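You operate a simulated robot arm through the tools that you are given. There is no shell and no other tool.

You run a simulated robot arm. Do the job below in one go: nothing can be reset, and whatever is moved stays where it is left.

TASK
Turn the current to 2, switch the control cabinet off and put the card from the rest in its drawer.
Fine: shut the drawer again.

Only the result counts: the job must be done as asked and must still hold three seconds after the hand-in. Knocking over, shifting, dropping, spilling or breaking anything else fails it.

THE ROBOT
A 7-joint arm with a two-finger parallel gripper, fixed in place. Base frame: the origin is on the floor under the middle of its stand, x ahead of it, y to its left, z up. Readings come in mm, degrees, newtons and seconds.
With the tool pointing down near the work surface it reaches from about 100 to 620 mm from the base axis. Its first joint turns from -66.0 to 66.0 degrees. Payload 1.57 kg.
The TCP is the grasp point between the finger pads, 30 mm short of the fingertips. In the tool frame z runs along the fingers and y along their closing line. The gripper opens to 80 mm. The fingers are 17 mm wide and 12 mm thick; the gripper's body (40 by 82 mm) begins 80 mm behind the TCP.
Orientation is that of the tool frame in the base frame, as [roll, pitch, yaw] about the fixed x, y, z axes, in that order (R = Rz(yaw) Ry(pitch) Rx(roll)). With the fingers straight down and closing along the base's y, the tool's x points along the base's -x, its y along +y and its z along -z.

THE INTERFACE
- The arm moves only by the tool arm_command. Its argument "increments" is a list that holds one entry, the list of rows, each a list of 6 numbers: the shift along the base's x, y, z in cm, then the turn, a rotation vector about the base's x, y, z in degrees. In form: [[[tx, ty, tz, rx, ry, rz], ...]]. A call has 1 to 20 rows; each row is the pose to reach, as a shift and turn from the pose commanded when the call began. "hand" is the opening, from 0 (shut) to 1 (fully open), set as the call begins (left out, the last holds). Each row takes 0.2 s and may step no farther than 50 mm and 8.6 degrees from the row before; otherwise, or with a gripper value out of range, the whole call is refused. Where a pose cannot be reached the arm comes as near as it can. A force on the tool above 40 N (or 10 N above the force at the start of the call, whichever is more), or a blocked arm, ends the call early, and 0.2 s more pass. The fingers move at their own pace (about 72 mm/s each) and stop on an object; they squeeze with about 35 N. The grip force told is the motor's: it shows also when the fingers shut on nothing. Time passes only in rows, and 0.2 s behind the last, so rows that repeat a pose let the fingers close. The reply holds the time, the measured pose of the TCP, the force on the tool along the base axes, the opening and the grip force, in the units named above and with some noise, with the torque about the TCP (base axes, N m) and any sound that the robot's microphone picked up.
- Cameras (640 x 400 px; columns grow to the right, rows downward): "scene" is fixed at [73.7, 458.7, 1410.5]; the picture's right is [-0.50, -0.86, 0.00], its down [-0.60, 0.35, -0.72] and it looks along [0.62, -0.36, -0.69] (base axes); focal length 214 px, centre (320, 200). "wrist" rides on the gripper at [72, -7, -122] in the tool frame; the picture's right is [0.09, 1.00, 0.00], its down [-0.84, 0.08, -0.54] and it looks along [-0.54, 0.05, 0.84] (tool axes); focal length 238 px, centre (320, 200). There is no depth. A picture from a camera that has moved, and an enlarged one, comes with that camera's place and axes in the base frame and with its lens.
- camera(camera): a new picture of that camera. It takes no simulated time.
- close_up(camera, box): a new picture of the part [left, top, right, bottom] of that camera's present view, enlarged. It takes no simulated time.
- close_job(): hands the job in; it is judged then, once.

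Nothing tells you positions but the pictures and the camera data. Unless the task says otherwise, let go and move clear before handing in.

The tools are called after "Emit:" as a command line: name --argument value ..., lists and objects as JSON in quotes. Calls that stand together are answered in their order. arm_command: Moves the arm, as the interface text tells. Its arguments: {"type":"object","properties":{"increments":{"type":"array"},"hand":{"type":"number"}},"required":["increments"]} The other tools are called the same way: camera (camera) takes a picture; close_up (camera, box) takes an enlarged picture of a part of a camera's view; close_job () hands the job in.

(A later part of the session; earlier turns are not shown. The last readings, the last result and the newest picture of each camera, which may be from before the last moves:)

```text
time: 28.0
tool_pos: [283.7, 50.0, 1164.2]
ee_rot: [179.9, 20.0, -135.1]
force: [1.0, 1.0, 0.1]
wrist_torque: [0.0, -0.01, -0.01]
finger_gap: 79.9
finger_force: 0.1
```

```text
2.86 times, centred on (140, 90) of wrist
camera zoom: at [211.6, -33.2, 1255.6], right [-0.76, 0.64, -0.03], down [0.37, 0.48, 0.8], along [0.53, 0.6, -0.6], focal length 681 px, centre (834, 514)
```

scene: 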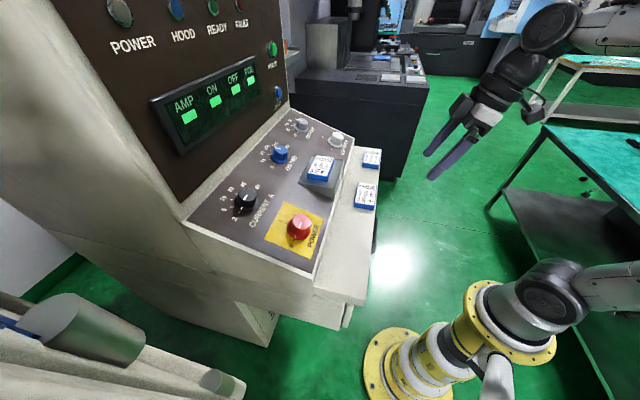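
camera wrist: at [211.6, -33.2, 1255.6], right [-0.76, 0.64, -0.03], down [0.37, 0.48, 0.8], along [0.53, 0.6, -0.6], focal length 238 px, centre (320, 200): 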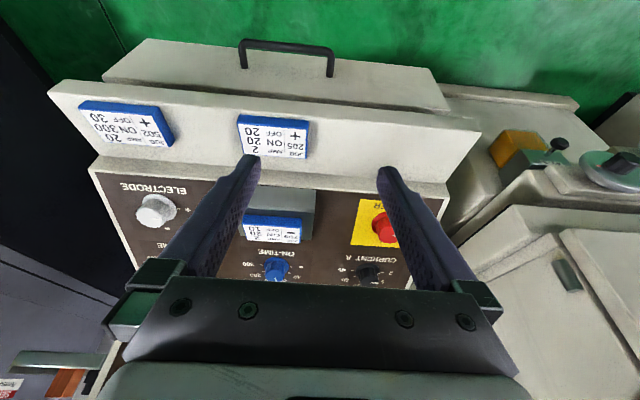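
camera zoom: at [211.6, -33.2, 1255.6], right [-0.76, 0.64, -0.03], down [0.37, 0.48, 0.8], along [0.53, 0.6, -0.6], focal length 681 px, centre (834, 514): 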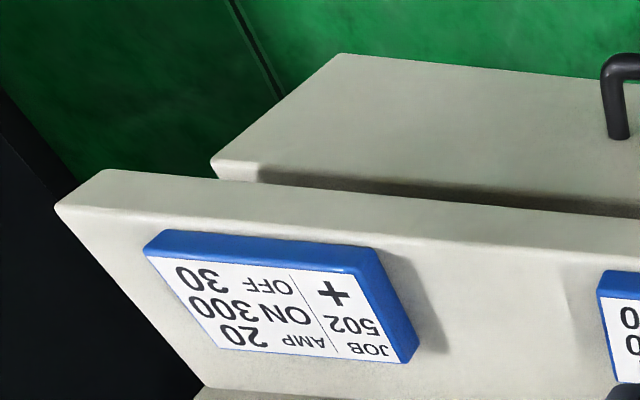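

The handle bar is centred near x+y depth 300 mm in front direction, at z≈793, with about 35 mm clearance to the drawer front. I'll turn the hand 90° so the fingers close across the bar, part-close them, and come down toward it.

Emit:
arm_command --increments '[[[0.38, -0.17, -1.0, 1.8135, 1.8135, -7.048], [0.77, -0.33, -2.0, 3.627, 3.627, -14.096], [1.15, -0.5, -3.0, 5.4405, 5.4405, -21.144], [1.53, -0.67, -4.0, 7.254, 7.254, -28.192], [1.92, -0.83, -5.0, 9.0675, 9.0675, -35.24], [2.3, -1.0, -6.5, 10.881, 10.881, -42.288], [2.68, -1.17, -8.0, 12.6945, 12.6945, -49.336], [3.07, -1.33, -9.5, 14.508, 14.508, -56.384], [3.45, -1.5, -11.0, 16.3215, 16.3215, -63.432], [3.83, -1.67, -12.5, 18.135, 18.135, -70.48], [4.22, -1.83, -14.0, 19.9485, 19.9485, -77.528], [4.6, -2.0, -15.5, 21.762, 21.762, -84.576], [4.6, -2.0, -15.5, 21.762, 21.762, -84.576]]]' --hand 0.42

Emit:
camera --camera "wrist"

Emit:
camera --camera "scene"

```text
time: 30.8
tool_pos: [331.9, 30.4, 1009.2]
ee_rot: [160.1, 0.1, 134.9]
force: [0.0, 0.4, -0.6]
wrist_torque: [0.01, 0.03, 0.02]
finger_gap: 33.4
finger_force: 0.0
```

```text
taken
camera wrist: at [246.6, 45.6, 1121.7], right [0.6, 0.73, 0.34], down [0.51, -0.67, 0.54], along [0.62, -0.15, -0.77], focal length 238 px, centre (320, 200)
```

wrist: 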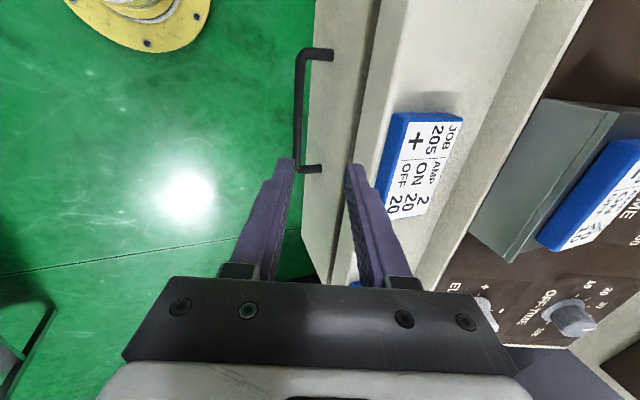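

```text
taken
```

scene: 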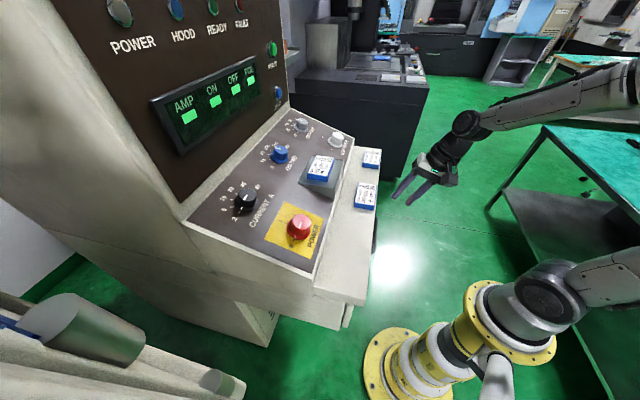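

The bar reads consistently at about 300 mm forward, z≈793. Moving down along the tilted approach, stopping short to check.

Emit:
arm_command --increments '[[[0.4, -0.1, -2.9, 0, 0, 0], [0.8, -0.2, -5.9, 0, 0, 0], [1.2, -0.3, -8.8, 0, 0, 0], [1.6, -0.38, -11.76, 0, 0, 0], [2.1, 0.1, -13.7, 0, 0, 0], [2.6, 0.6, -15.6, 0, 0, 0], [2.6, 0.6, -15.6, 0, 0, 0]]]'

Emit:
camera --camera "wrist"

Emit:
close_up --camera "wrist" --box '[240, 60, 440, 220]'

Emit:
close_up --camera "scene" --box '[320, 130, 480, 270]'

```text
time: 32.4
tool_pos: [356.3, 35.0, 853.4]
ee_rot: [160.0, 0.0, 135.1]
force: [-0.7, -0.7, 1.4]
wrist_torque: [-0.02, -0.02, 0.05]
finger_gap: 33.5
finger_force: 0.1
```

```text
taken
camera wrist: at [271.8, 50.0, 966.3], right [0.6, 0.73, 0.34], down [0.51, -0.67, 0.54], along [0.62, -0.15, -0.77], focal length 238 px, centre (320, 200)
```

wrist: 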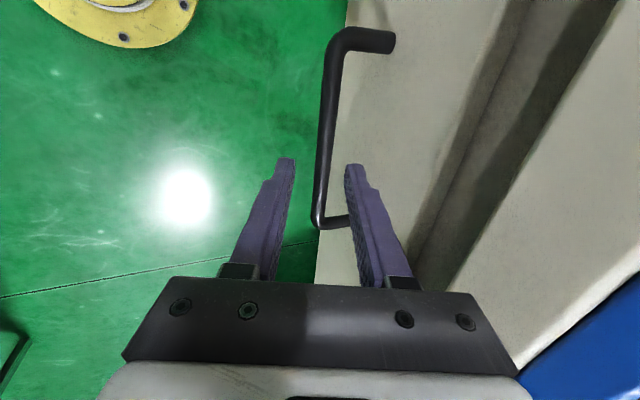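

```text
2.50 times, centred on (340, 140) of wrist
camera zoom: at [271.8, 50.0, 966.3], right [0.6, 0.73, 0.34], down [0.51, -0.67, 0.54], along [0.62, -0.15, -0.77], focal length 596 px, centre (270, 350)
```

zoom: 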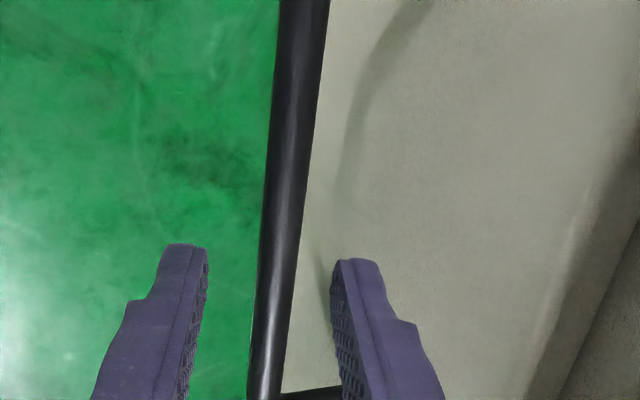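

```text
2.86 times, centred on (400, 200) of scene
camera zoom: at [73.7, 458.7, 1410.5], right [-0.5, -0.86, 0.0], down [-0.6, 0.35, -0.72], along [0.62, -0.36, -0.69], focal length 613 px, centre (91, 200)
```

zoom: 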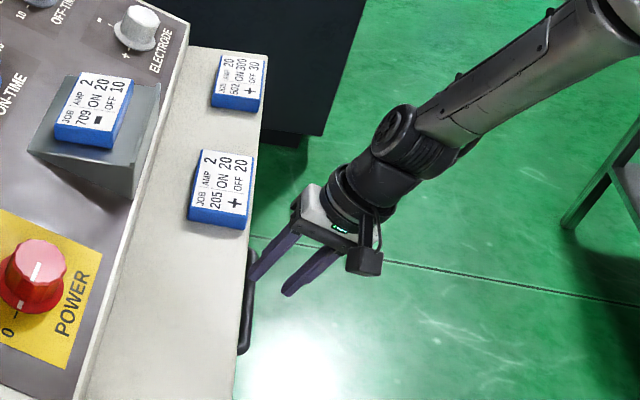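

The bar lies between the fingers, about 3 mm toward the inner one and 65 mm ahead. I'll correct by that and move in 50 mm, then grip.

Emit:
arm_command --increments '[[[0.45, 0.45, -0.9, 0, 0, 0], [0.75, 0.75, -2.0, 0, 0, 0], [1.05, 1.05, -3.1, 0, 0, 0], [1.25, 1.25, -3.9, 0, 0, 0], [1.38, 1.38, -4.6, 0, 0, 0], [1.38, 1.38, -4.6, 0, 0, 0]]]'

Emit:
camera --camera "wrist"

Emit:
close_up --camera "wrist" --box '[240, 100, 440, 260]'

```text
time: 33.8
tool_pos: [371.1, 49.2, 807.3]
ee_rot: [160.0, 0.0, 135.0]
force: [-0.8, 0.3, -0.1]
wrist_torque: [-0.03, -0.01, 0.01]
finger_gap: 33.4
finger_force: 0.1
```

```text
taken
camera wrist: at [286.0, 64.9, 920.3], right [0.6, 0.73, 0.34], down [0.51, -0.67, 0.54], along [0.62, -0.15, -0.77], focal length 238 px, centre (320, 200)
```

wrist: 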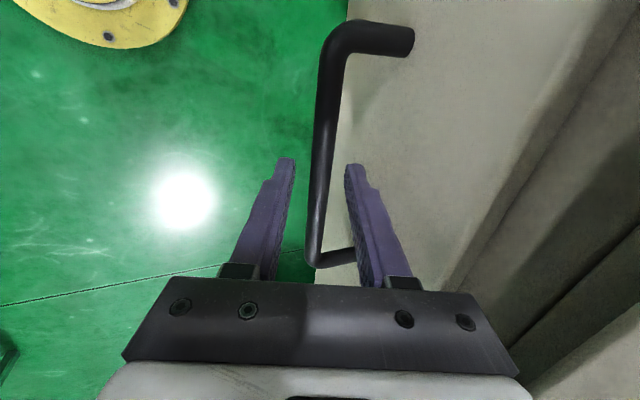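

```text
2.50 times, centred on (340, 180) of wrist
camera zoom: at [286.0, 64.9, 920.3], right [0.6, 0.73, 0.34], down [0.51, -0.67, 0.54], along [0.62, -0.15, -0.77], focal length 596 px, centre (270, 250)
```

zoom: 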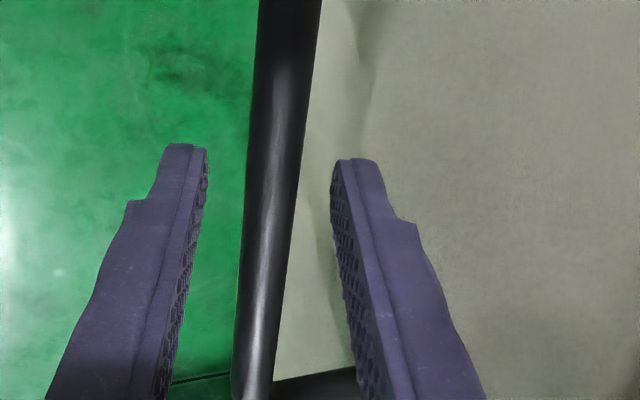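

The bar is centred between the fingers near their tips. Closing on it.

Emit:
arm_command --increments '[[[0, 0, 0, 0, 0, 0], [0, 0, 0, 0, 0, 0], [0, 0, 0, 0, 0, 0], [0, 0, 0, 0, 0, 0]]]' --hand 0

```text
time: 34.8
tool_pos: [371.3, 49.3, 807.0]
ee_rot: [160.0, 0.0, 135.0]
force: [3.4, 5.6, 0.1]
wrist_torque: [0.14, -0.08, 0.32]
finger_gap: 13.6
finger_force: 30.2
```

Gripped at 13.6 mm. I'll pull straight out toward the robot, slowly at first.

Emit:
arm_command --increments '[[[-0.35, -0.35, 0, 0, 0, 0], [-0.85, -0.85, 0, 0, 0, 0], [-1.4, -1.4, 0, 0, 0, 0], [-2.1, -2.1, 0, 0, 0, 0], [-2.8, -2.8, 0, 0, 0, 0], [-3.5, -3.5, 0, 0, 0, 0], [-4.2, -4.2, 0, 0, 0, 0], [-4.2, -4.2, 0, 0, 0, 0]]]'

Emit:
camera --camera "scene"

Emit:
camera --camera "wrist"

```text
time: 36.6
tool_pos: [329.3, 7.3, 808.0]
ee_rot: [159.9, 0.0, 135.0]
force: [1.1, 1.5, 4.4]
wrist_torque: [0.59, 0.5, 0.55]
finger_gap: 14.0
finger_force: 29.8
```

```text
taken
```

scene: 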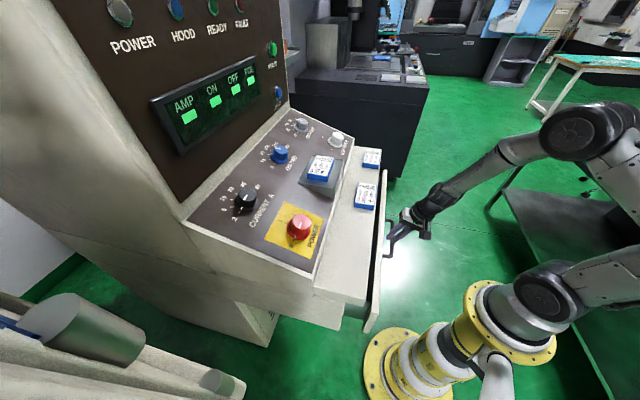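

```text
taken
camera wrist: at [244.3, 23.1, 920.8], right [0.6, 0.73, 0.34], down [0.51, -0.67, 0.54], along [0.62, -0.14, -0.77], focal length 238 px, centre (320, 200)
```

wrist: 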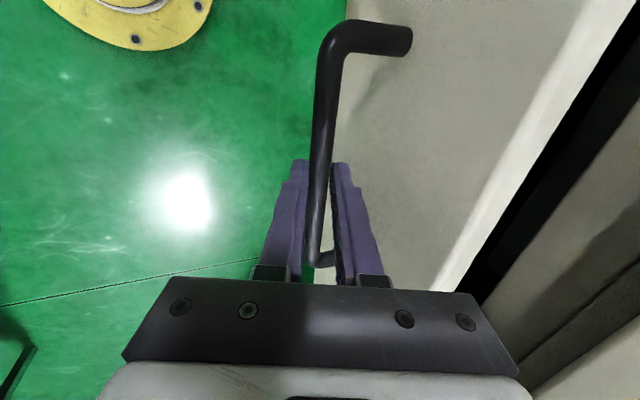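

The drawer slides smoothly. Pulling another 120 mm.

Emit:
arm_command --increments '[[[-0.7, -0.7, 0, 0, 0, 0], [-1.4, -1.4, 0, 0, 0, 0], [-2.2, -2.2, 0, 0, 0, 0], [-3.0, -3.0, 0, 0, 0, 0], [-3.8, -3.8, 0, 0, 0, 0], [-4.6, -4.6, 0, 0, 0, 0], [-5.4, -5.4, 0, 0, 0, 0], [-6.2, -6.2, 0, 0, 0, 0], [-7.0, -7.0, 0, 0, 0, 0], [-7.7, -7.7, 0, 0, 0, 0], [-8.4, -8.4, 0, 0, 0, 0], [-8.4, -8.4, 0, 0, 0, 0]]]'

Emit:
camera --camera "scene"

Emit:
camera --camera "wrist"

```text
time: 39.2
tool_pos: [244.1, -78.0, 806.9]
ee_rot: [160.1, 0.1, 135.0]
force: [2.4, -1.3, 4.2]
wrist_torque: [0.25, 0.17, 0.38]
finger_gap: 13.4
finger_force: 30.3
```

```text
taken
```

scene: 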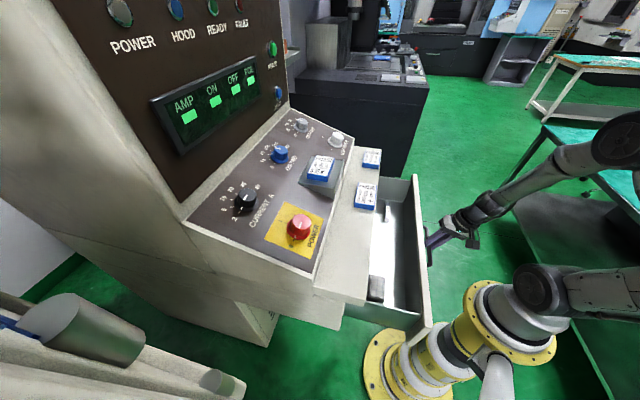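

```text
taken
camera wrist: at [159.4, -61.9, 920.2], right [0.6, 0.73, 0.34], down [0.51, -0.67, 0.54], along [0.62, -0.15, -0.77], focal length 238 px, centre (320, 200)
```

wrist: 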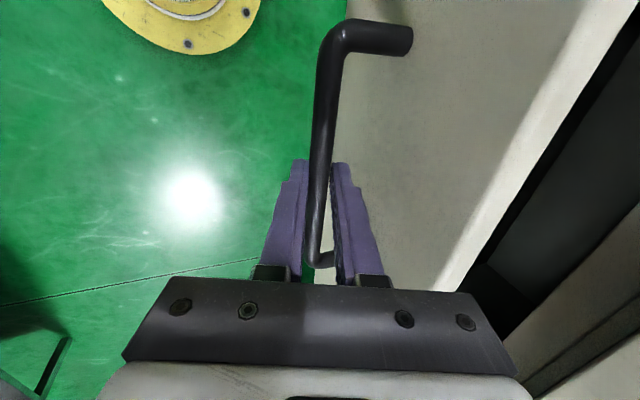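

The drawer is open about 180 mm. I'll look inside before releasing.

Emit:
close_up --camera "scene" --box '[330, 160, 460, 350]'

Emit:
close_up --camera "scene" --box '[340, 240, 440, 330]'

```text
2.11 times, centred on (395, 255) of scene
camera zoom: at [73.7, 458.7, 1410.5], right [-0.5, -0.86, 0.0], down [-0.6, 0.35, -0.72], along [0.62, -0.36, -0.69], focal length 452 px, centre (162, 84)
```

zoom: 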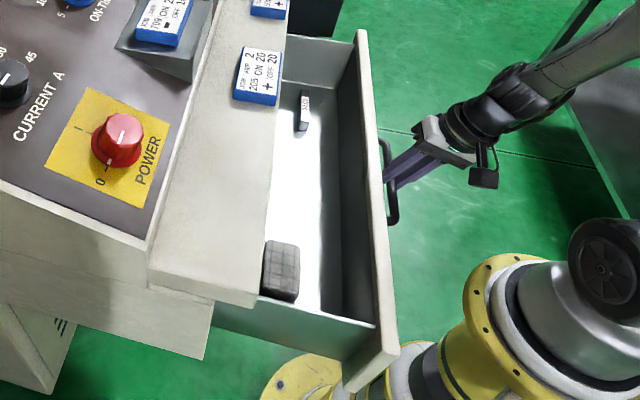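

```text
4.44 times, centred on (390, 285) of scene
camera zoom: at [73.7, 458.7, 1410.5], right [-0.5, -0.86, 0.0], down [-0.6, 0.35, -0.72], along [0.62, -0.36, -0.69], focal length 953 px, centre (9, -178)
```

zoom: 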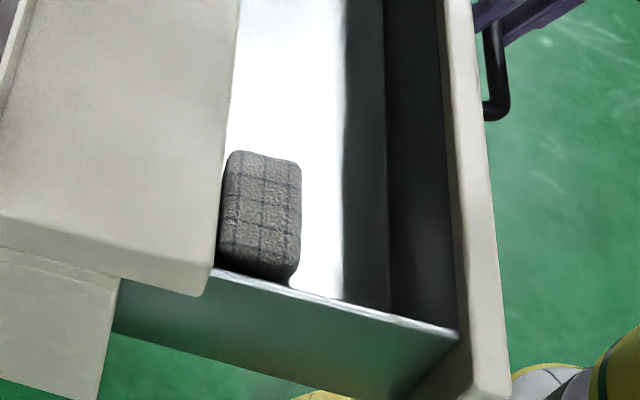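

Inside are a dark block at the near end and a small pale item at the far end; the middle is free. I'll release the handle and back out upward.

Emit:
arm_command --increments '[[[0, 0, 0, 0, 0, 0], [0, 0, 0, 0, 0, 0], [0, 0, 0, 0, 0, 0]]]' --hand 0.42

Emit:
arm_command --increments '[[[-0.24, -0.24, 0.94, 0, 0, 0], [-0.72, -0.72, 2.82, 0, 0, 0], [-1.45, -1.45, 5.64, 0, 0, 0], [-1.8, -1.8, 9.0, 0, 0, 0], [-1.8, -1.8, 13.0, 0, 0, 0], [-1.8, -1.8, 17.5, 0, 0, 0], [-1.8, -1.8, 22.0, 0, 0, 0], [-1.8, -1.8, 26.5, 0, 0, 0], [-1.8, -1.8, 30.0, 0, 0, 0], [-1.8, -1.8, 30.0, 0, 0, 0]]]'

Emit:
camera --camera "wrist"

Emit:
camera --camera "scene"

```text
time: 40.0
tool_pos: [243.4, -78.7, 808.4]
ee_rot: [160.0, -0.1, 135.0]
force: [0.0, 0.6, 1.0]
wrist_torque: [0.02, -0.01, 0.02]
finger_gap: 33.7
finger_force: 0.2
```

```text
time: 42.2
tool_pos: [227.0, -95.8, 1105.6]
ee_rot: [160.0, 0.0, 135.0]
force: [-0.2, 0.2, 0.3]
wrist_torque: [0.0, 0.01, 0.01]
finger_gap: 33.4
finger_force: 0.0
```

```text
taken
camera wrist: at [142.7, -79.4, 1218.9], right [0.6, 0.73, 0.34], down [0.51, -0.67, 0.54], along [0.62, -0.15, -0.77], focal length 238 px, centre (320, 200)
```

wrist: 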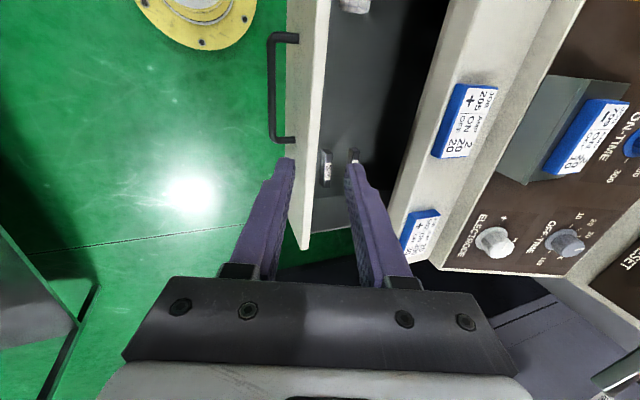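

```text
taken
```

scene: 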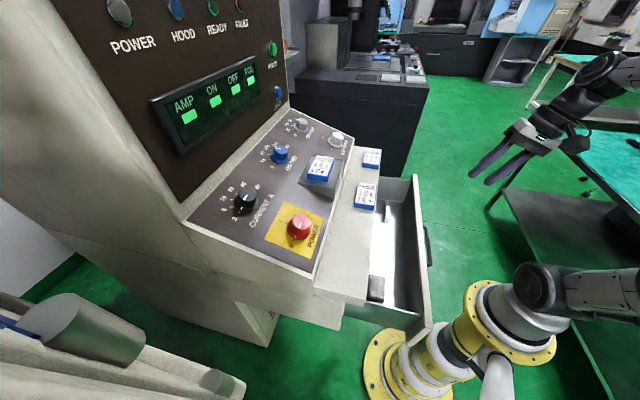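

The drawer stays open. I'll enlarge the interior.

Emit:
close_up --camera "wrist" --box '[270, 0, 470, 130]'

Emit:
close_up --camera "wrist" --box '[280, 110, 460, 260]'

Emit:
close_up --camera "wrist" --box '[490, 60, 640, 200]'

```text
3.08 times, centred on (370, 65) of wrist
camera zoom: at [142.7, -79.4, 1218.9], right [0.6, 0.73, 0.34], down [0.51, -0.67, 0.54], along [0.62, -0.15, -0.77], focal length 733 px, centre (166, 615)
```

zoom: 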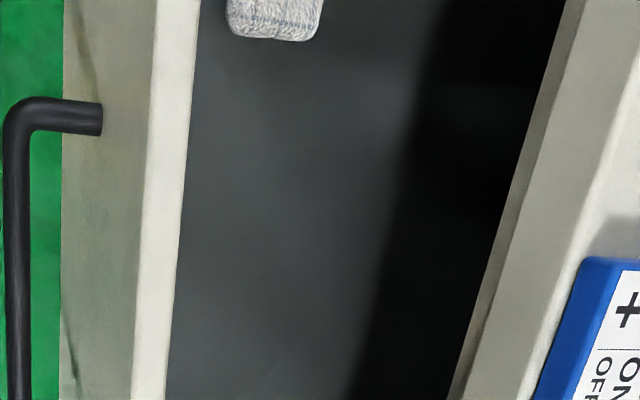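

```text
2.67 times, centred on (370, 185) of wrist
camera zoom: at [142.7, -79.4, 1218.9], right [0.6, 0.73, 0.34], down [0.51, -0.67, 0.54], along [0.62, -0.15, -0.77], focal length 636 px, centre (187, 240)
```

zoom: 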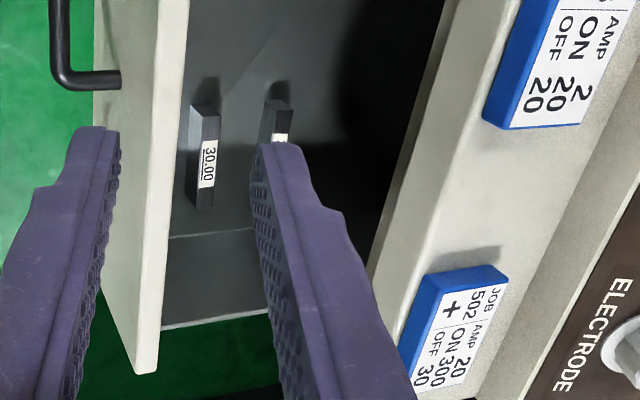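

```text
2.86 times, centred on (565, 130) of wrist
camera zoom: at [142.7, -79.4, 1218.9], right [0.6, 0.73, 0.34], down [0.51, -0.67, 0.54], along [0.62, -0.15, -0.77], focal length 681 px, centre (-380, 400)
```

zoom: 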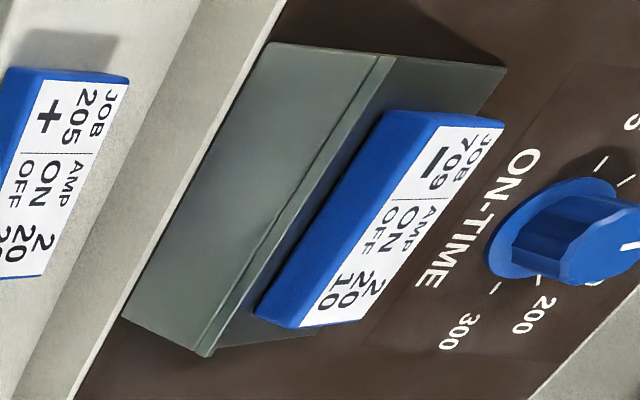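

The card on the rest measures about 97 × 54 × 17 mm, lying level with its top at z≈1053, centred near [516, 190]. I'll straighten the tool to vertical, open the fingers and hover above it.

Emit:
arm_command --increments '[[[0, 0, 3.0, -1.414, 1.414, 0], [3.2, 3.17, 5.0, -2.828, 2.828, 0], [6.4, 6.35, 6.0, -4.242, 4.242, 0], [9.6, 9.52, 6.0, -5.656, 5.656, 0], [12.8, 12.7, 6.0, -7.07, 7.07, 0], [16.0, 15.87, 6.0, -8.484, 8.484, 0], [19.3, 19.05, 6.0, -9.898, 9.898, 0], [22.5, 22.2, 6.0, -11.312, 11.312, 0], [25.7, 25.4, 6.0, -12.726, 12.726, 0], [28.88, 28.57, 6.0, -14.14, 14.14, 0], [28.88, 28.57, 6.0, -14.14, 14.14, 0]]]' --hand 1

Emit:
camera --camera "wrist"

Emit:
close_up --camera "wrist" --box '[220, 40, 440, 220]'

Emit:
camera --camera "scene"

```text
time: 44.6
tool_pos: [515.4, 192.0, 1168.6]
ee_rot: [-179.9, 0.1, 135.1]
force: [0.0, -0.2, 0.5]
wrist_torque: [-0.01, 0.02, -0.02]
finger_gap: 79.8
finger_force: 0.0
```

```text
taken
camera wrist: at [460.2, 236.8, 1291.0], right [0.64, 0.77, 0.0], down [0.65, -0.54, 0.54], along [0.42, -0.35, -0.84], focal length 238 px, centre (320, 200)
```

wrist: 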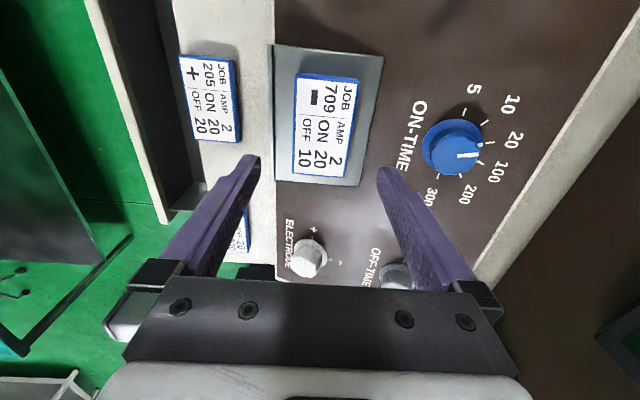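

```text
2.22 times, centred on (330, 130) of wrist
camera zoom: at [460.2, 236.8, 1291.0], right [0.64, 0.77, 0.0], down [0.65, -0.54, 0.54], along [0.42, -0.35, -0.84], focal length 530 px, centre (298, 356)
```

zoom: 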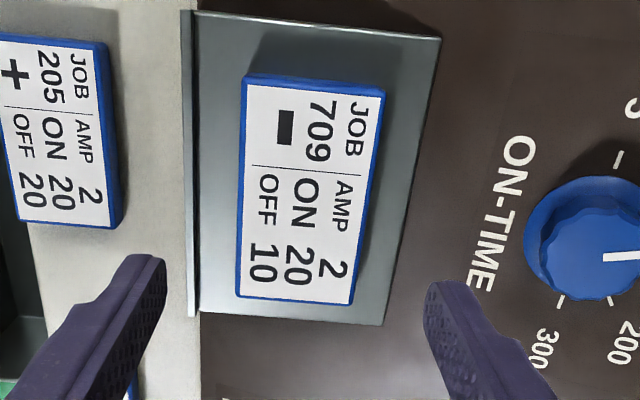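

```text
taken
```

scene: 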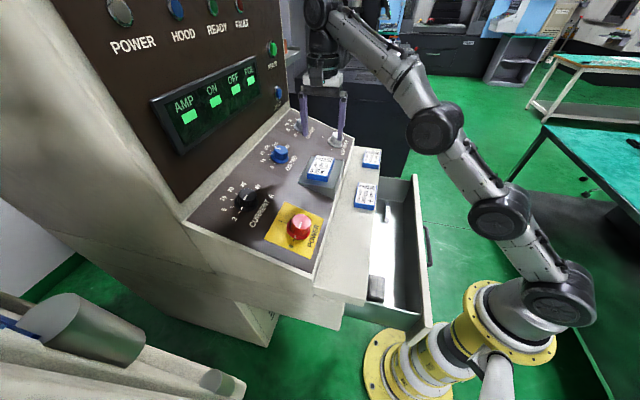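

The view is nearly straight down: card centre sits about 2.5 mm further forward than the tool. I'll correct and descend with the fingers around its 57 mm side, tips staying above the rest.

Emit:
arm_command --increments '[[[0.17, 0.17, -2.5, 0, 0, 0], [0.17, 0.17, -5.0, 0, 0, 0], [0.17, 0.17, -7.0, 0, 0, 0], [0.17, 0.17, -8.5, 0, 0, 0], [0.17, 0.17, -9.3, 0, 0, 0], [0.17, 0.17, -9.75, 0, 0, 0], [0.17, 0.17, -9.75, 0, 0, 0]]]'

Emit:
camera --camera "wrist"

Emit:
close_up --camera "scene" --box '[280, 120, 380, 210]'

```text
time: 46.2
tool_pos: [517.7, 193.4, 1070.3]
ee_rot: [-180.0, 0.0, 135.2]
force: [0.3, 0.9, -1.1]
wrist_torque: [-0.02, -0.01, 0.01]
finger_gap: 80.1
finger_force: 0.1
```

```text
taken
camera wrist: at [462.0, 238.5, 1192.8], right [0.64, 0.77, 0.0], down [0.65, -0.54, 0.54], along [0.42, -0.35, -0.84], focal length 238 px, centre (320, 200)
```

wrist: 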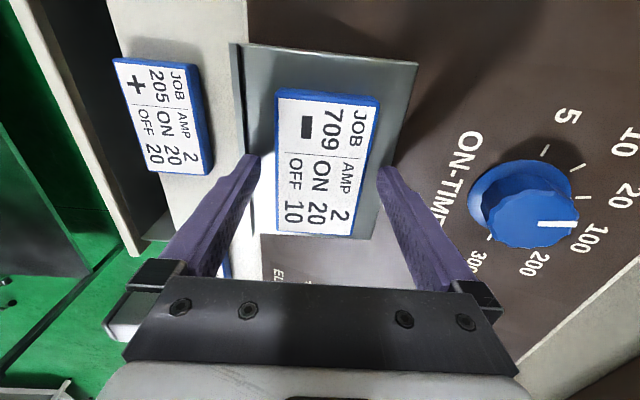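

```text
4.44 times, centred on (330, 165) of scene
camera zoom: at [73.7, 458.7, 1410.5], right [-0.5, -0.86, 0.0], down [-0.6, 0.35, -0.72], along [0.62, -0.36, -0.69], focal length 953 px, centre (276, 356)
```

zoom: 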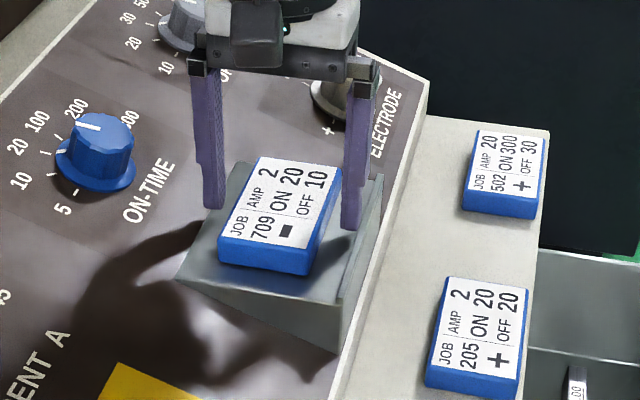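

The fingers stand on both sides of the card. Closing.

Emit:
arm_command --increments '[[[0, 0, 0, 0, 0, 0], [0, 0, 0, 0, 0, 0], [0, 0, 0, 0, 0, 0], [0, 0, 0, 0, 0, 0]]]' --hand 0

Emit:
arm_command --increments '[[[0, 0, 0.5, 0, 0, 0], [0, 0, 1.5, 0, 0, 0], [0, 0, 3.0, 0, 0, 0], [0, 0, 5.0, 0, 0, 0], [0, 0, 7.0, 0, 0, 0], [0, 0, 7.0, 0, 0, 0]]]'

Emit:
camera --camera "wrist"

Emit:
close_up --camera "scene" --box '[280, 100, 380, 210]'

```text
time: 47.2
tool_pos: [517.9, 193.8, 1070.9]
ee_rot: [-180.0, 0.0, 134.9]
force: [0.5, -0.2, 0.4]
wrist_torque: [-0.04, -0.02, -0.01]
finger_gap: 59.2
finger_force: 35.0
```

```text
time: 48.6
tool_pos: [518.1, 192.7, 1139.4]
ee_rot: [-180.0, 0.0, 135.0]
force: [0.1, -0.1, -1.3]
wrist_torque: [-0.05, 0.01, -0.02]
finger_gap: 59.1
finger_force: 34.5
```

```text
taken
camera wrist: at [462.4, 237.3, 1262.2], right [0.64, 0.77, 0.0], down [0.65, -0.54, 0.54], along [0.42, -0.35, -0.84], focal length 238 px, centre (320, 200)
```

wrist: 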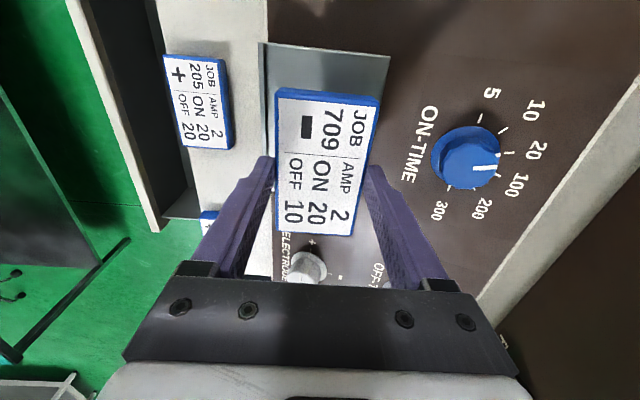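

```text
3.64 times, centred on (330, 155) of scene
camera zoom: at [73.7, 458.7, 1410.5], right [-0.5, -0.86, 0.0], down [-0.6, 0.35, -0.72], along [0.62, -0.36, -0.69], focal length 780 px, centre (284, 364)
```

zoom: 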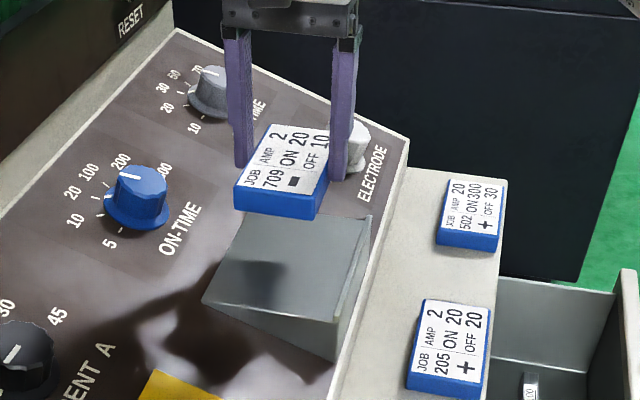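

The card is held securely at 59 mm. Carrying it level over the ledge to above the open drawer.

Emit:
arm_command --increments '[[[-2.0, -2.0, 0.5, 0, 0, 0], [-5.0, -5.0, 0.5, 0, 0, 0], [-8.0, -8.0, 0.5, 0, 0, 0], [-11.0, -11.0, 0.5, 0, 0, 0], [-14.0, -14.0, 0.5, 0, 0, 0], [-16.3, -16.3, 0.5, 0, 0, 0], [-17.6, -17.6, 0.5, 0, 0, 0], [-17.6, -17.6, 0.5, 0, 0, 0]]]'

Emit:
camera --camera "wrist"

Emit:
camera --camera "scene"

```text
time: 50.4
tool_pos: [342.2, 17.5, 1147.1]
ee_rot: [-180.0, 0.0, 135.0]
force: [0.0, -0.1, -0.9]
wrist_torque: [0.01, 0.03, 0.01]
finger_gap: 59.1
finger_force: 35.1
```

```text
taken
camera wrist: at [286.1, 60.9, 1268.6], right [0.64, 0.77, 0.0], down [0.65, -0.54, 0.54], along [0.42, -0.35, -0.84], focal length 238 px, centre (320, 200)
```

wrist: 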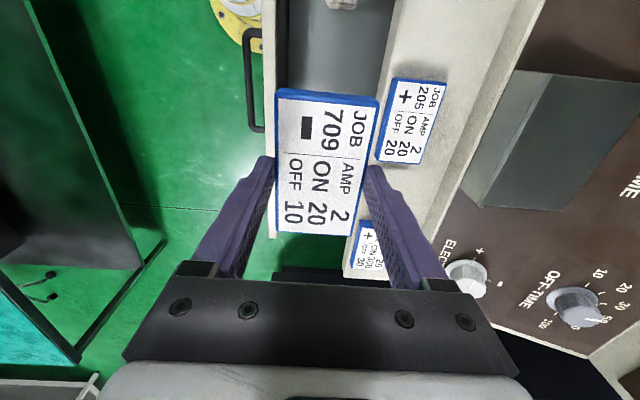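

```text
taken
```

scene: 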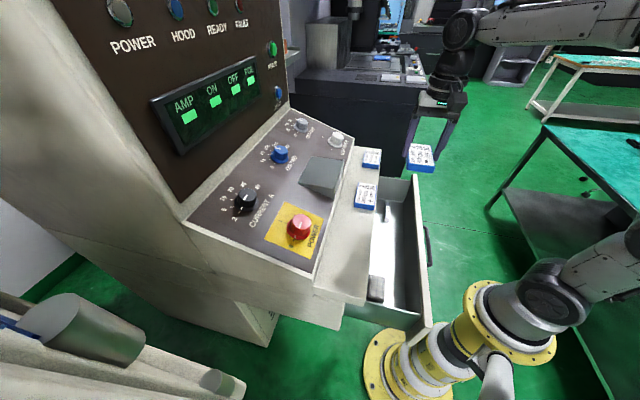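

The card hangs over the middle of the opening with about 30 mm spare on either side. I'll go down into the drawer, stopping well above its floor.

Emit:
arm_command --increments '[[[0, 0, -3.0, 0, 0, 0], [0, 0, -7.0, 0, 0, 0], [0, 0, -11.5, 0, 0, 0], [0, 0, -16.0, 0, 0, 0], [0, 0, -20.5, 0, 0, 0], [0, 0, -25.0, 0, 0, 0], [0, 0, -29.0, 0, 0, 0], [0, 0, -32.0, 0, 0, 0], [0, 0, -34.0, 0, 0, 0], [0, 0, -34.0, 0, 0, 0]]]'

Emit:
camera --camera "wrist"

Emit:
close_up --camera "scene" --box '[340, 150, 460, 330]'

```text
time: 52.6
tool_pos: [342.2, 17.9, 804.1]
ee_rot: [180.0, 0.0, 134.9]
force: [-0.6, -0.6, -2.0]
wrist_torque: [-0.02, 0.0, -0.01]
finger_gap: 59.3
finger_force: 35.6
```

```text
taken
camera wrist: at [286.3, 62.7, 927.3], right [0.64, 0.77, 0.0], down [0.65, -0.54, 0.54], along [0.42, -0.35, -0.84], focal length 238 px, centre (320, 200)
```

wrist: 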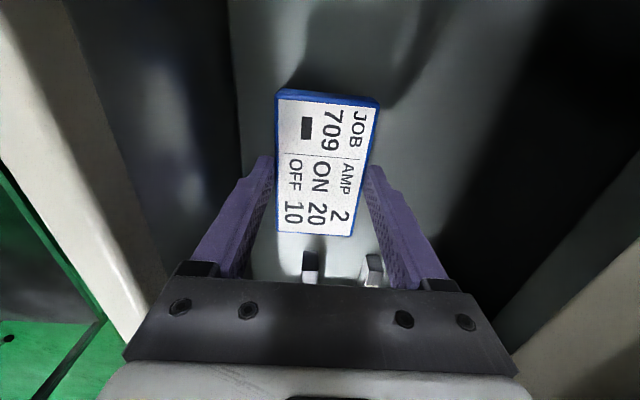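

```text
2.22 times, centred on (400, 240) of scene
camera zoom: at [73.7, 458.7, 1410.5], right [-0.5, -0.86, 0.0], down [-0.6, 0.35, -0.72], along [0.62, -0.36, -0.69], focal length 477 px, centre (142, 111)
```

zoom: 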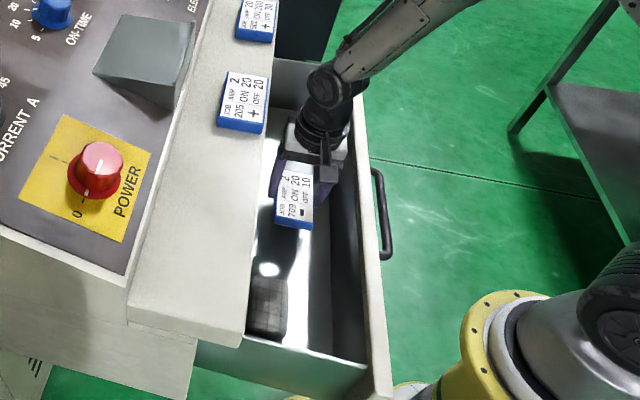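

The card is inside the drawer with clear floor below. I'll lower it in small steps and watch for contact.

Emit:
arm_command --increments '[[[0, 0, -1.0, 0, 0, 0], [0, 0, -1.8, 0, 0, 0], [0, 0, -2.4, 0, 0, 0], [0, 0, -2.7, 0, 0, 0], [0, 0, -2.7, 0, 0, 0]]]'

Emit:
close_up --camera "wrist" --box '[240, 60, 420, 290]'

Emit:
close_up --camera "scene" --box '[360, 190, 430, 270]'

```text
time: 53.8
tool_pos: [342.4, 14.9, 779.0]
ee_rot: [180.0, 0.0, 134.9]
force: [-0.8, -0.3, -0.8]
wrist_torque: [0.0, -0.02, 0.03]
finger_gap: 58.9
finger_force: 35.2
```

```text
1.74 times, centred on (330, 175) of wrist
camera zoom: at [286.5, 62.0, 900.5], right [0.64, 0.77, 0.0], down [0.65, -0.54, 0.54], along [0.42, -0.35, -0.84], focal length 414 px, centre (303, 244)
```

zoom: 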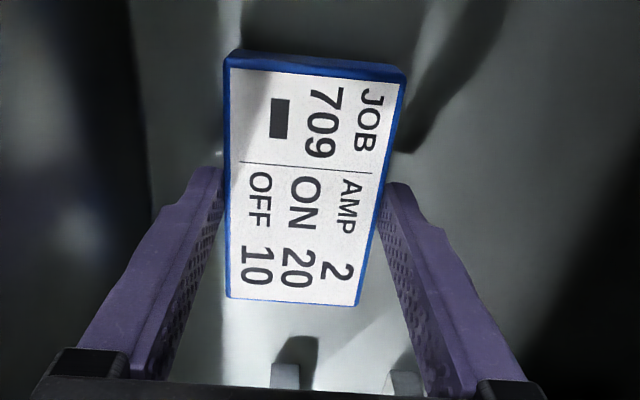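

```text
5.00 times, centred on (395, 230) of scene
camera zoom: at [73.7, 458.7, 1410.5], right [-0.5, -0.86, 0.0], down [-0.6, 0.35, -0.72], along [0.62, -0.36, -0.69], focal length 1072 px, centre (-55, 50)
```

zoom: 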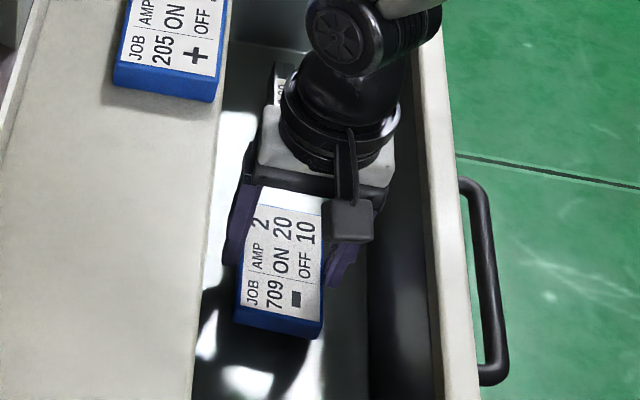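

No contact yet. Going lower in 3 mm rows.

Emit:
arm_command --increments '[[[0, 0, -0.3, 0, 0, 0], [0, 0, -0.6, 0, 0, 0], [0, 0, -0.9, 0, 0, 0], [0, 0, -0.9, 0, 0, 0]]]'

```text
time: 54.8
tool_pos: [342.4, 16.2, 769.1]
ee_rot: [180.0, 0.0, 135.1]
force: [-0.1, -0.5, -1.2]
wrist_torque: [0.01, -0.01, -0.01]
finger_gap: 59.1
finger_force: 35.3
```

The force is unchanged, so the card is still free. Continuing down a little.

Emit:
arm_command --increments '[[[0, 0, -0.25, 0, 0, 0], [0, 0, -0.5, 0, 0, 0], [0, 0, -0.5, 0, 0, 0]]]'

Emit:
close_up --camera "wrist" --box '[240, 60, 420, 290]'

```text
time: 55.6
tool_pos: [342.5, 15.8, 764.5]
ee_rot: [179.8, 0.1, 135.0]
force: [-7.7, 5.0, 26.6]
wrist_torque: [0.12, 0.22, -0.01]
finger_gap: 59.3
finger_force: 34.7
```

```text
1.74 times, centred on (330, 175) of wrist
camera zoom: at [286.3, 62.2, 887.4], right [0.64, 0.77, 0.0], down [0.65, -0.54, 0.54], along [0.42, -0.35, -0.84], focal length 414 px, centre (303, 244)
```

zoom: 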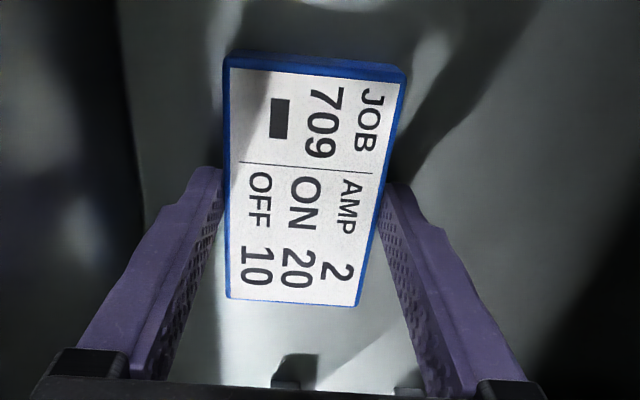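

The card has touched the floor. I'll ease the pressure and open the fingers just enough.

Emit:
arm_command --increments '[[[0, 0, 0.1, 0, 0, 0], [0, 0, 0.1, 0, 0, 0]]]'

Emit:
arm_command --increments '[[[0, 0, 0, 0, 0, 0], [0, 0, 0, 0, 0, 0], [0, 0, 0, 0, 0, 0]]]' --hand 0.9

Emit:
camera --camera "wrist"

```text
time: 56.2
tool_pos: [341.3, 15.6, 765.0]
ee_rot: [179.9, 0.1, 134.9]
force: [0.9, 2.1, 5.2]
wrist_torque: [-0.02, -0.17, 0.05]
finger_gap: 59.3
finger_force: 35.0
```

```text
time: 57.0
tool_pos: [340.7, 15.6, 764.7]
ee_rot: [-179.9, -0.1, 134.9]
force: [0.5, 0.0, 0.5]
wrist_torque: [0.01, 0.03, -0.02]
finger_gap: 72.1
finger_force: 0.1
```

```text
taken
camera wrist: at [286.1, 61.7, 887.7], right [0.64, 0.77, 0.0], down [0.65, -0.54, 0.54], along [0.42, -0.35, -0.84], focal length 238 px, centre (320, 200)
```

wrist: 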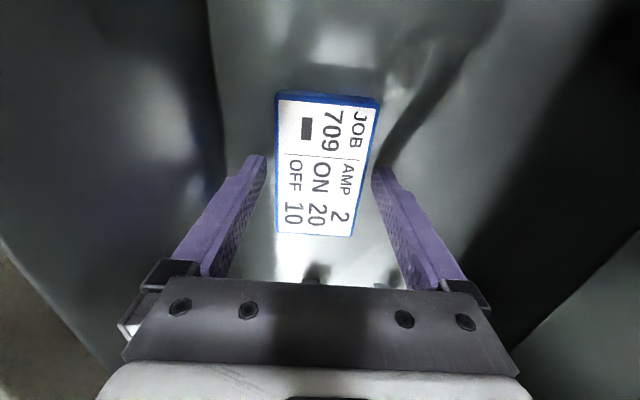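

The card lies flat and free. Raising the hand straight out of the drawer.

Emit:
arm_command --increments '[[[0, 0, 0.8, 0, 0, 0], [0, 0, 2.5, 0, 0, 0], [0, 0, 6.0, 0, 0, 0], [0, 0, 10.5, 0, 0, 0], [0, 0, 15.0, 0, 0, 0], [0, 0, 19.5, 0, 0, 0], [0, 0, 24.0, 0, 0, 0], [0, 0, 28.5, 0, 0, 0], [0, 0, 33.0, 0, 0, 0], [0, 0, 36.0, 0, 0, 0], [0, 0, 38.0, 0, 0, 0], [0, 0, 38.0, 0, 0, 0]]]'

Emit:
camera --camera "wrist"

Emit:
camera --camera "scene"

Emit:
close_up --camera "scene" --box '[340, 150, 460, 330]'

```text
time: 59.6
tool_pos: [340.5, 16.9, 1146.8]
ee_rot: [180.0, 0.0, 135.0]
force: [-0.2, -0.1, -0.5]
wrist_torque: [-0.02, 0.03, -0.01]
finger_gap: 72.0
finger_force: 0.0
```

```text
taken
camera wrist: at [285.6, 60.9, 1269.4], right [0.64, 0.77, 0.0], down [0.65, -0.54, 0.54], along [0.42, -0.35, -0.84], focal length 238 px, centre (320, 200)
```

wrist: 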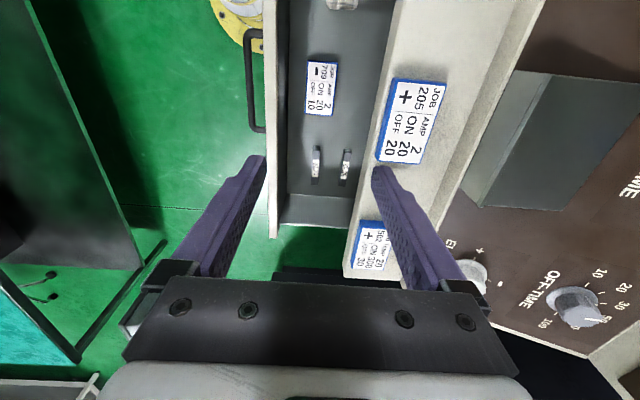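

```text
taken
```

scene: 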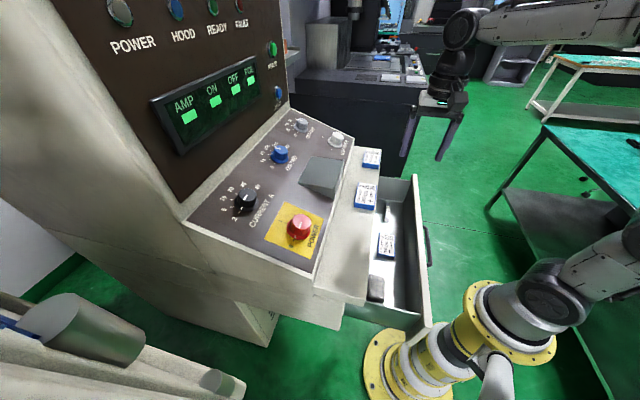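

```text
2.22 times, centred on (400, 240) of scene
camera zoom: at [73.7, 458.7, 1410.5], right [-0.5, -0.86, 0.0], down [-0.6, 0.35, -0.72], along [0.62, -0.36, -0.69], focal length 477 px, centre (142, 111)
```

zoom: 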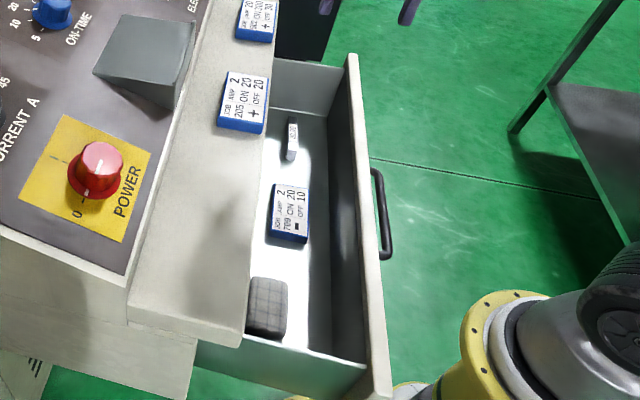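

The card 709 lies flat in the drawer, clear of everything else. Now I'll return to the handle: tilt back 20° and part-close the fingers.

Emit:
arm_command --increments '[[[-2.29, -2.23, 0, 2.828, -2.828, 0], [-4.58, -4.46, 0, 5.656, -5.656, 0], [-6.87, -6.68, -1.0, 8.484, -8.484, 0], [-9.16, -8.91, -2.5, 11.312, -11.312, 0], [-11.45, -11.14, -3.75, 14.14, -14.14, 0], [-11.45, -11.14, -3.75, 14.14, -14.14, 0]]]' --hand 0.42

Emit:
camera --camera "wrist"

```text
time: 61.0
tool_pos: [228.8, -94.8, 1108.0]
ee_rot: [159.9, 0.0, 135.0]
force: [-0.3, 0.0, 0.6]
wrist_torque: [-0.02, 0.0, -0.02]
finger_gap: 33.7
finger_force: 0.1
```

```text
taken
camera wrist: at [143.1, -78.9, 1221.4], right [0.6, 0.73, 0.34], down [0.51, -0.67, 0.54], along [0.62, -0.14, -0.77], focal length 238 px, centre (320, 200)
```

wrist: 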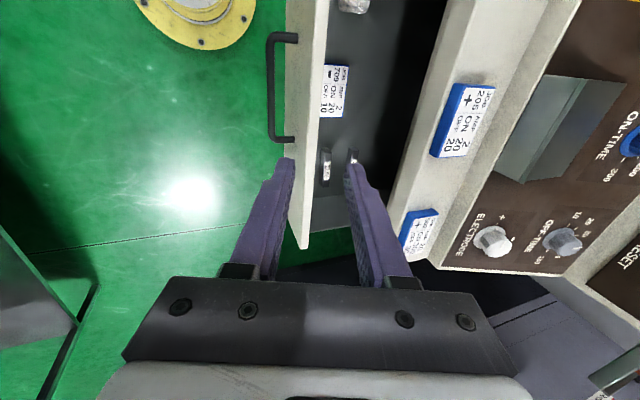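

The hand is back at the earlier retreat pose and the handle sits where it did. Descending along the reversed path, stopping just short for a check.

Emit:
arm_command --increments '[[[0, 0, -3.5, 0, 0, 0], [0, 0, -8.0, 0, 0, 0], [0, 0, -12.5, 0, 0, 0], [0, 0, -17.0, 0, 0, 0], [0, 0, -21.0, 0, 0, 0], [0.35, 0.35, -24.36, 0, 0, 0], [0.35, 0.35, -24.36, 0, 0, 0]]]'

Emit:
camera --camera "wrist"

Emit:
close_up --camera "wrist" --box '[240, 60, 440, 220]'

```text
time: 62.6
tool_pos: [230.4, -91.8, 864.5]
ee_rot: [160.0, -0.1, 135.0]
force: [-0.6, -0.1, 0.3]
wrist_torque: [0.02, -0.01, -0.03]
finger_gap: 33.6
finger_force: 0.0
```

```text
taken
camera wrist: at [145.1, -75.8, 976.3], right [0.6, 0.73, 0.34], down [0.51, -0.67, 0.54], along [0.62, -0.15, -0.77], focal length 238 px, centre (320, 200)
```

wrist: 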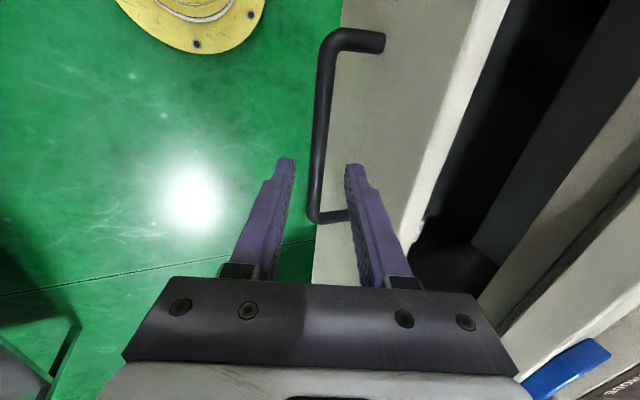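

```text
2.50 times, centred on (340, 140) of wrist
camera zoom: at [145.1, -75.8, 976.3], right [0.6, 0.73, 0.34], down [0.51, -0.67, 0.54], along [0.62, -0.15, -0.77], focal length 596 px, centre (270, 350)
```

zoom: 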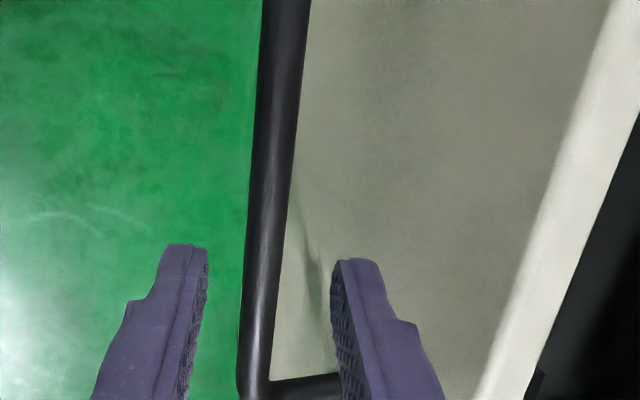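

The bar is between the fingers. Moving in the last 60 mm and gripping.

Emit:
arm_command --increments '[[[0.25, 0.25, -1.5, 0, 0, 0], [0.6, 0.6, -2.9, 0, 0, 0], [0.95, 0.95, -4.3, 0, 0, 0], [1.32, 1.32, -5.7, 0, 0, 0], [1.32, 1.32, -5.7, 0, 0, 0]]]'

Emit:
arm_command --increments '[[[0, 0, 0, 0, 0, 0], [0, 0, 0, 0, 0, 0], [0, 0, 0, 0, 0, 0], [0, 0, 0, 0, 0, 0]]]' --hand 0

Emit:
camera --camera "wrist"

```text
time: 63.8
tool_pos: [244.5, -78.5, 805.6]
ee_rot: [159.9, -0.1, 134.9]
force: [-0.3, -0.7, 0.4]
wrist_torque: [0.0, 0.0, -0.01]
finger_gap: 33.5
finger_force: 0.1
```

```text
time: 64.8
tool_pos: [244.8, -79.0, 806.5]
ee_rot: [160.0, 0.1, 134.9]
force: [1.2, 3.0, 7.2]
wrist_torque: [0.16, 0.08, 0.38]
finger_gap: 13.7
finger_force: 30.2
```

```text
taken
camera wrist: at [159.1, -62.4, 919.3], right [0.6, 0.73, 0.34], down [0.51, -0.67, 0.54], along [0.62, -0.14, -0.77], focal length 238 px, centre (320, 200)
```

wrist: 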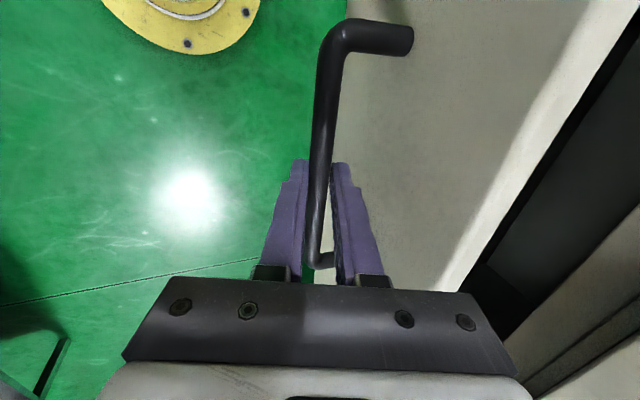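

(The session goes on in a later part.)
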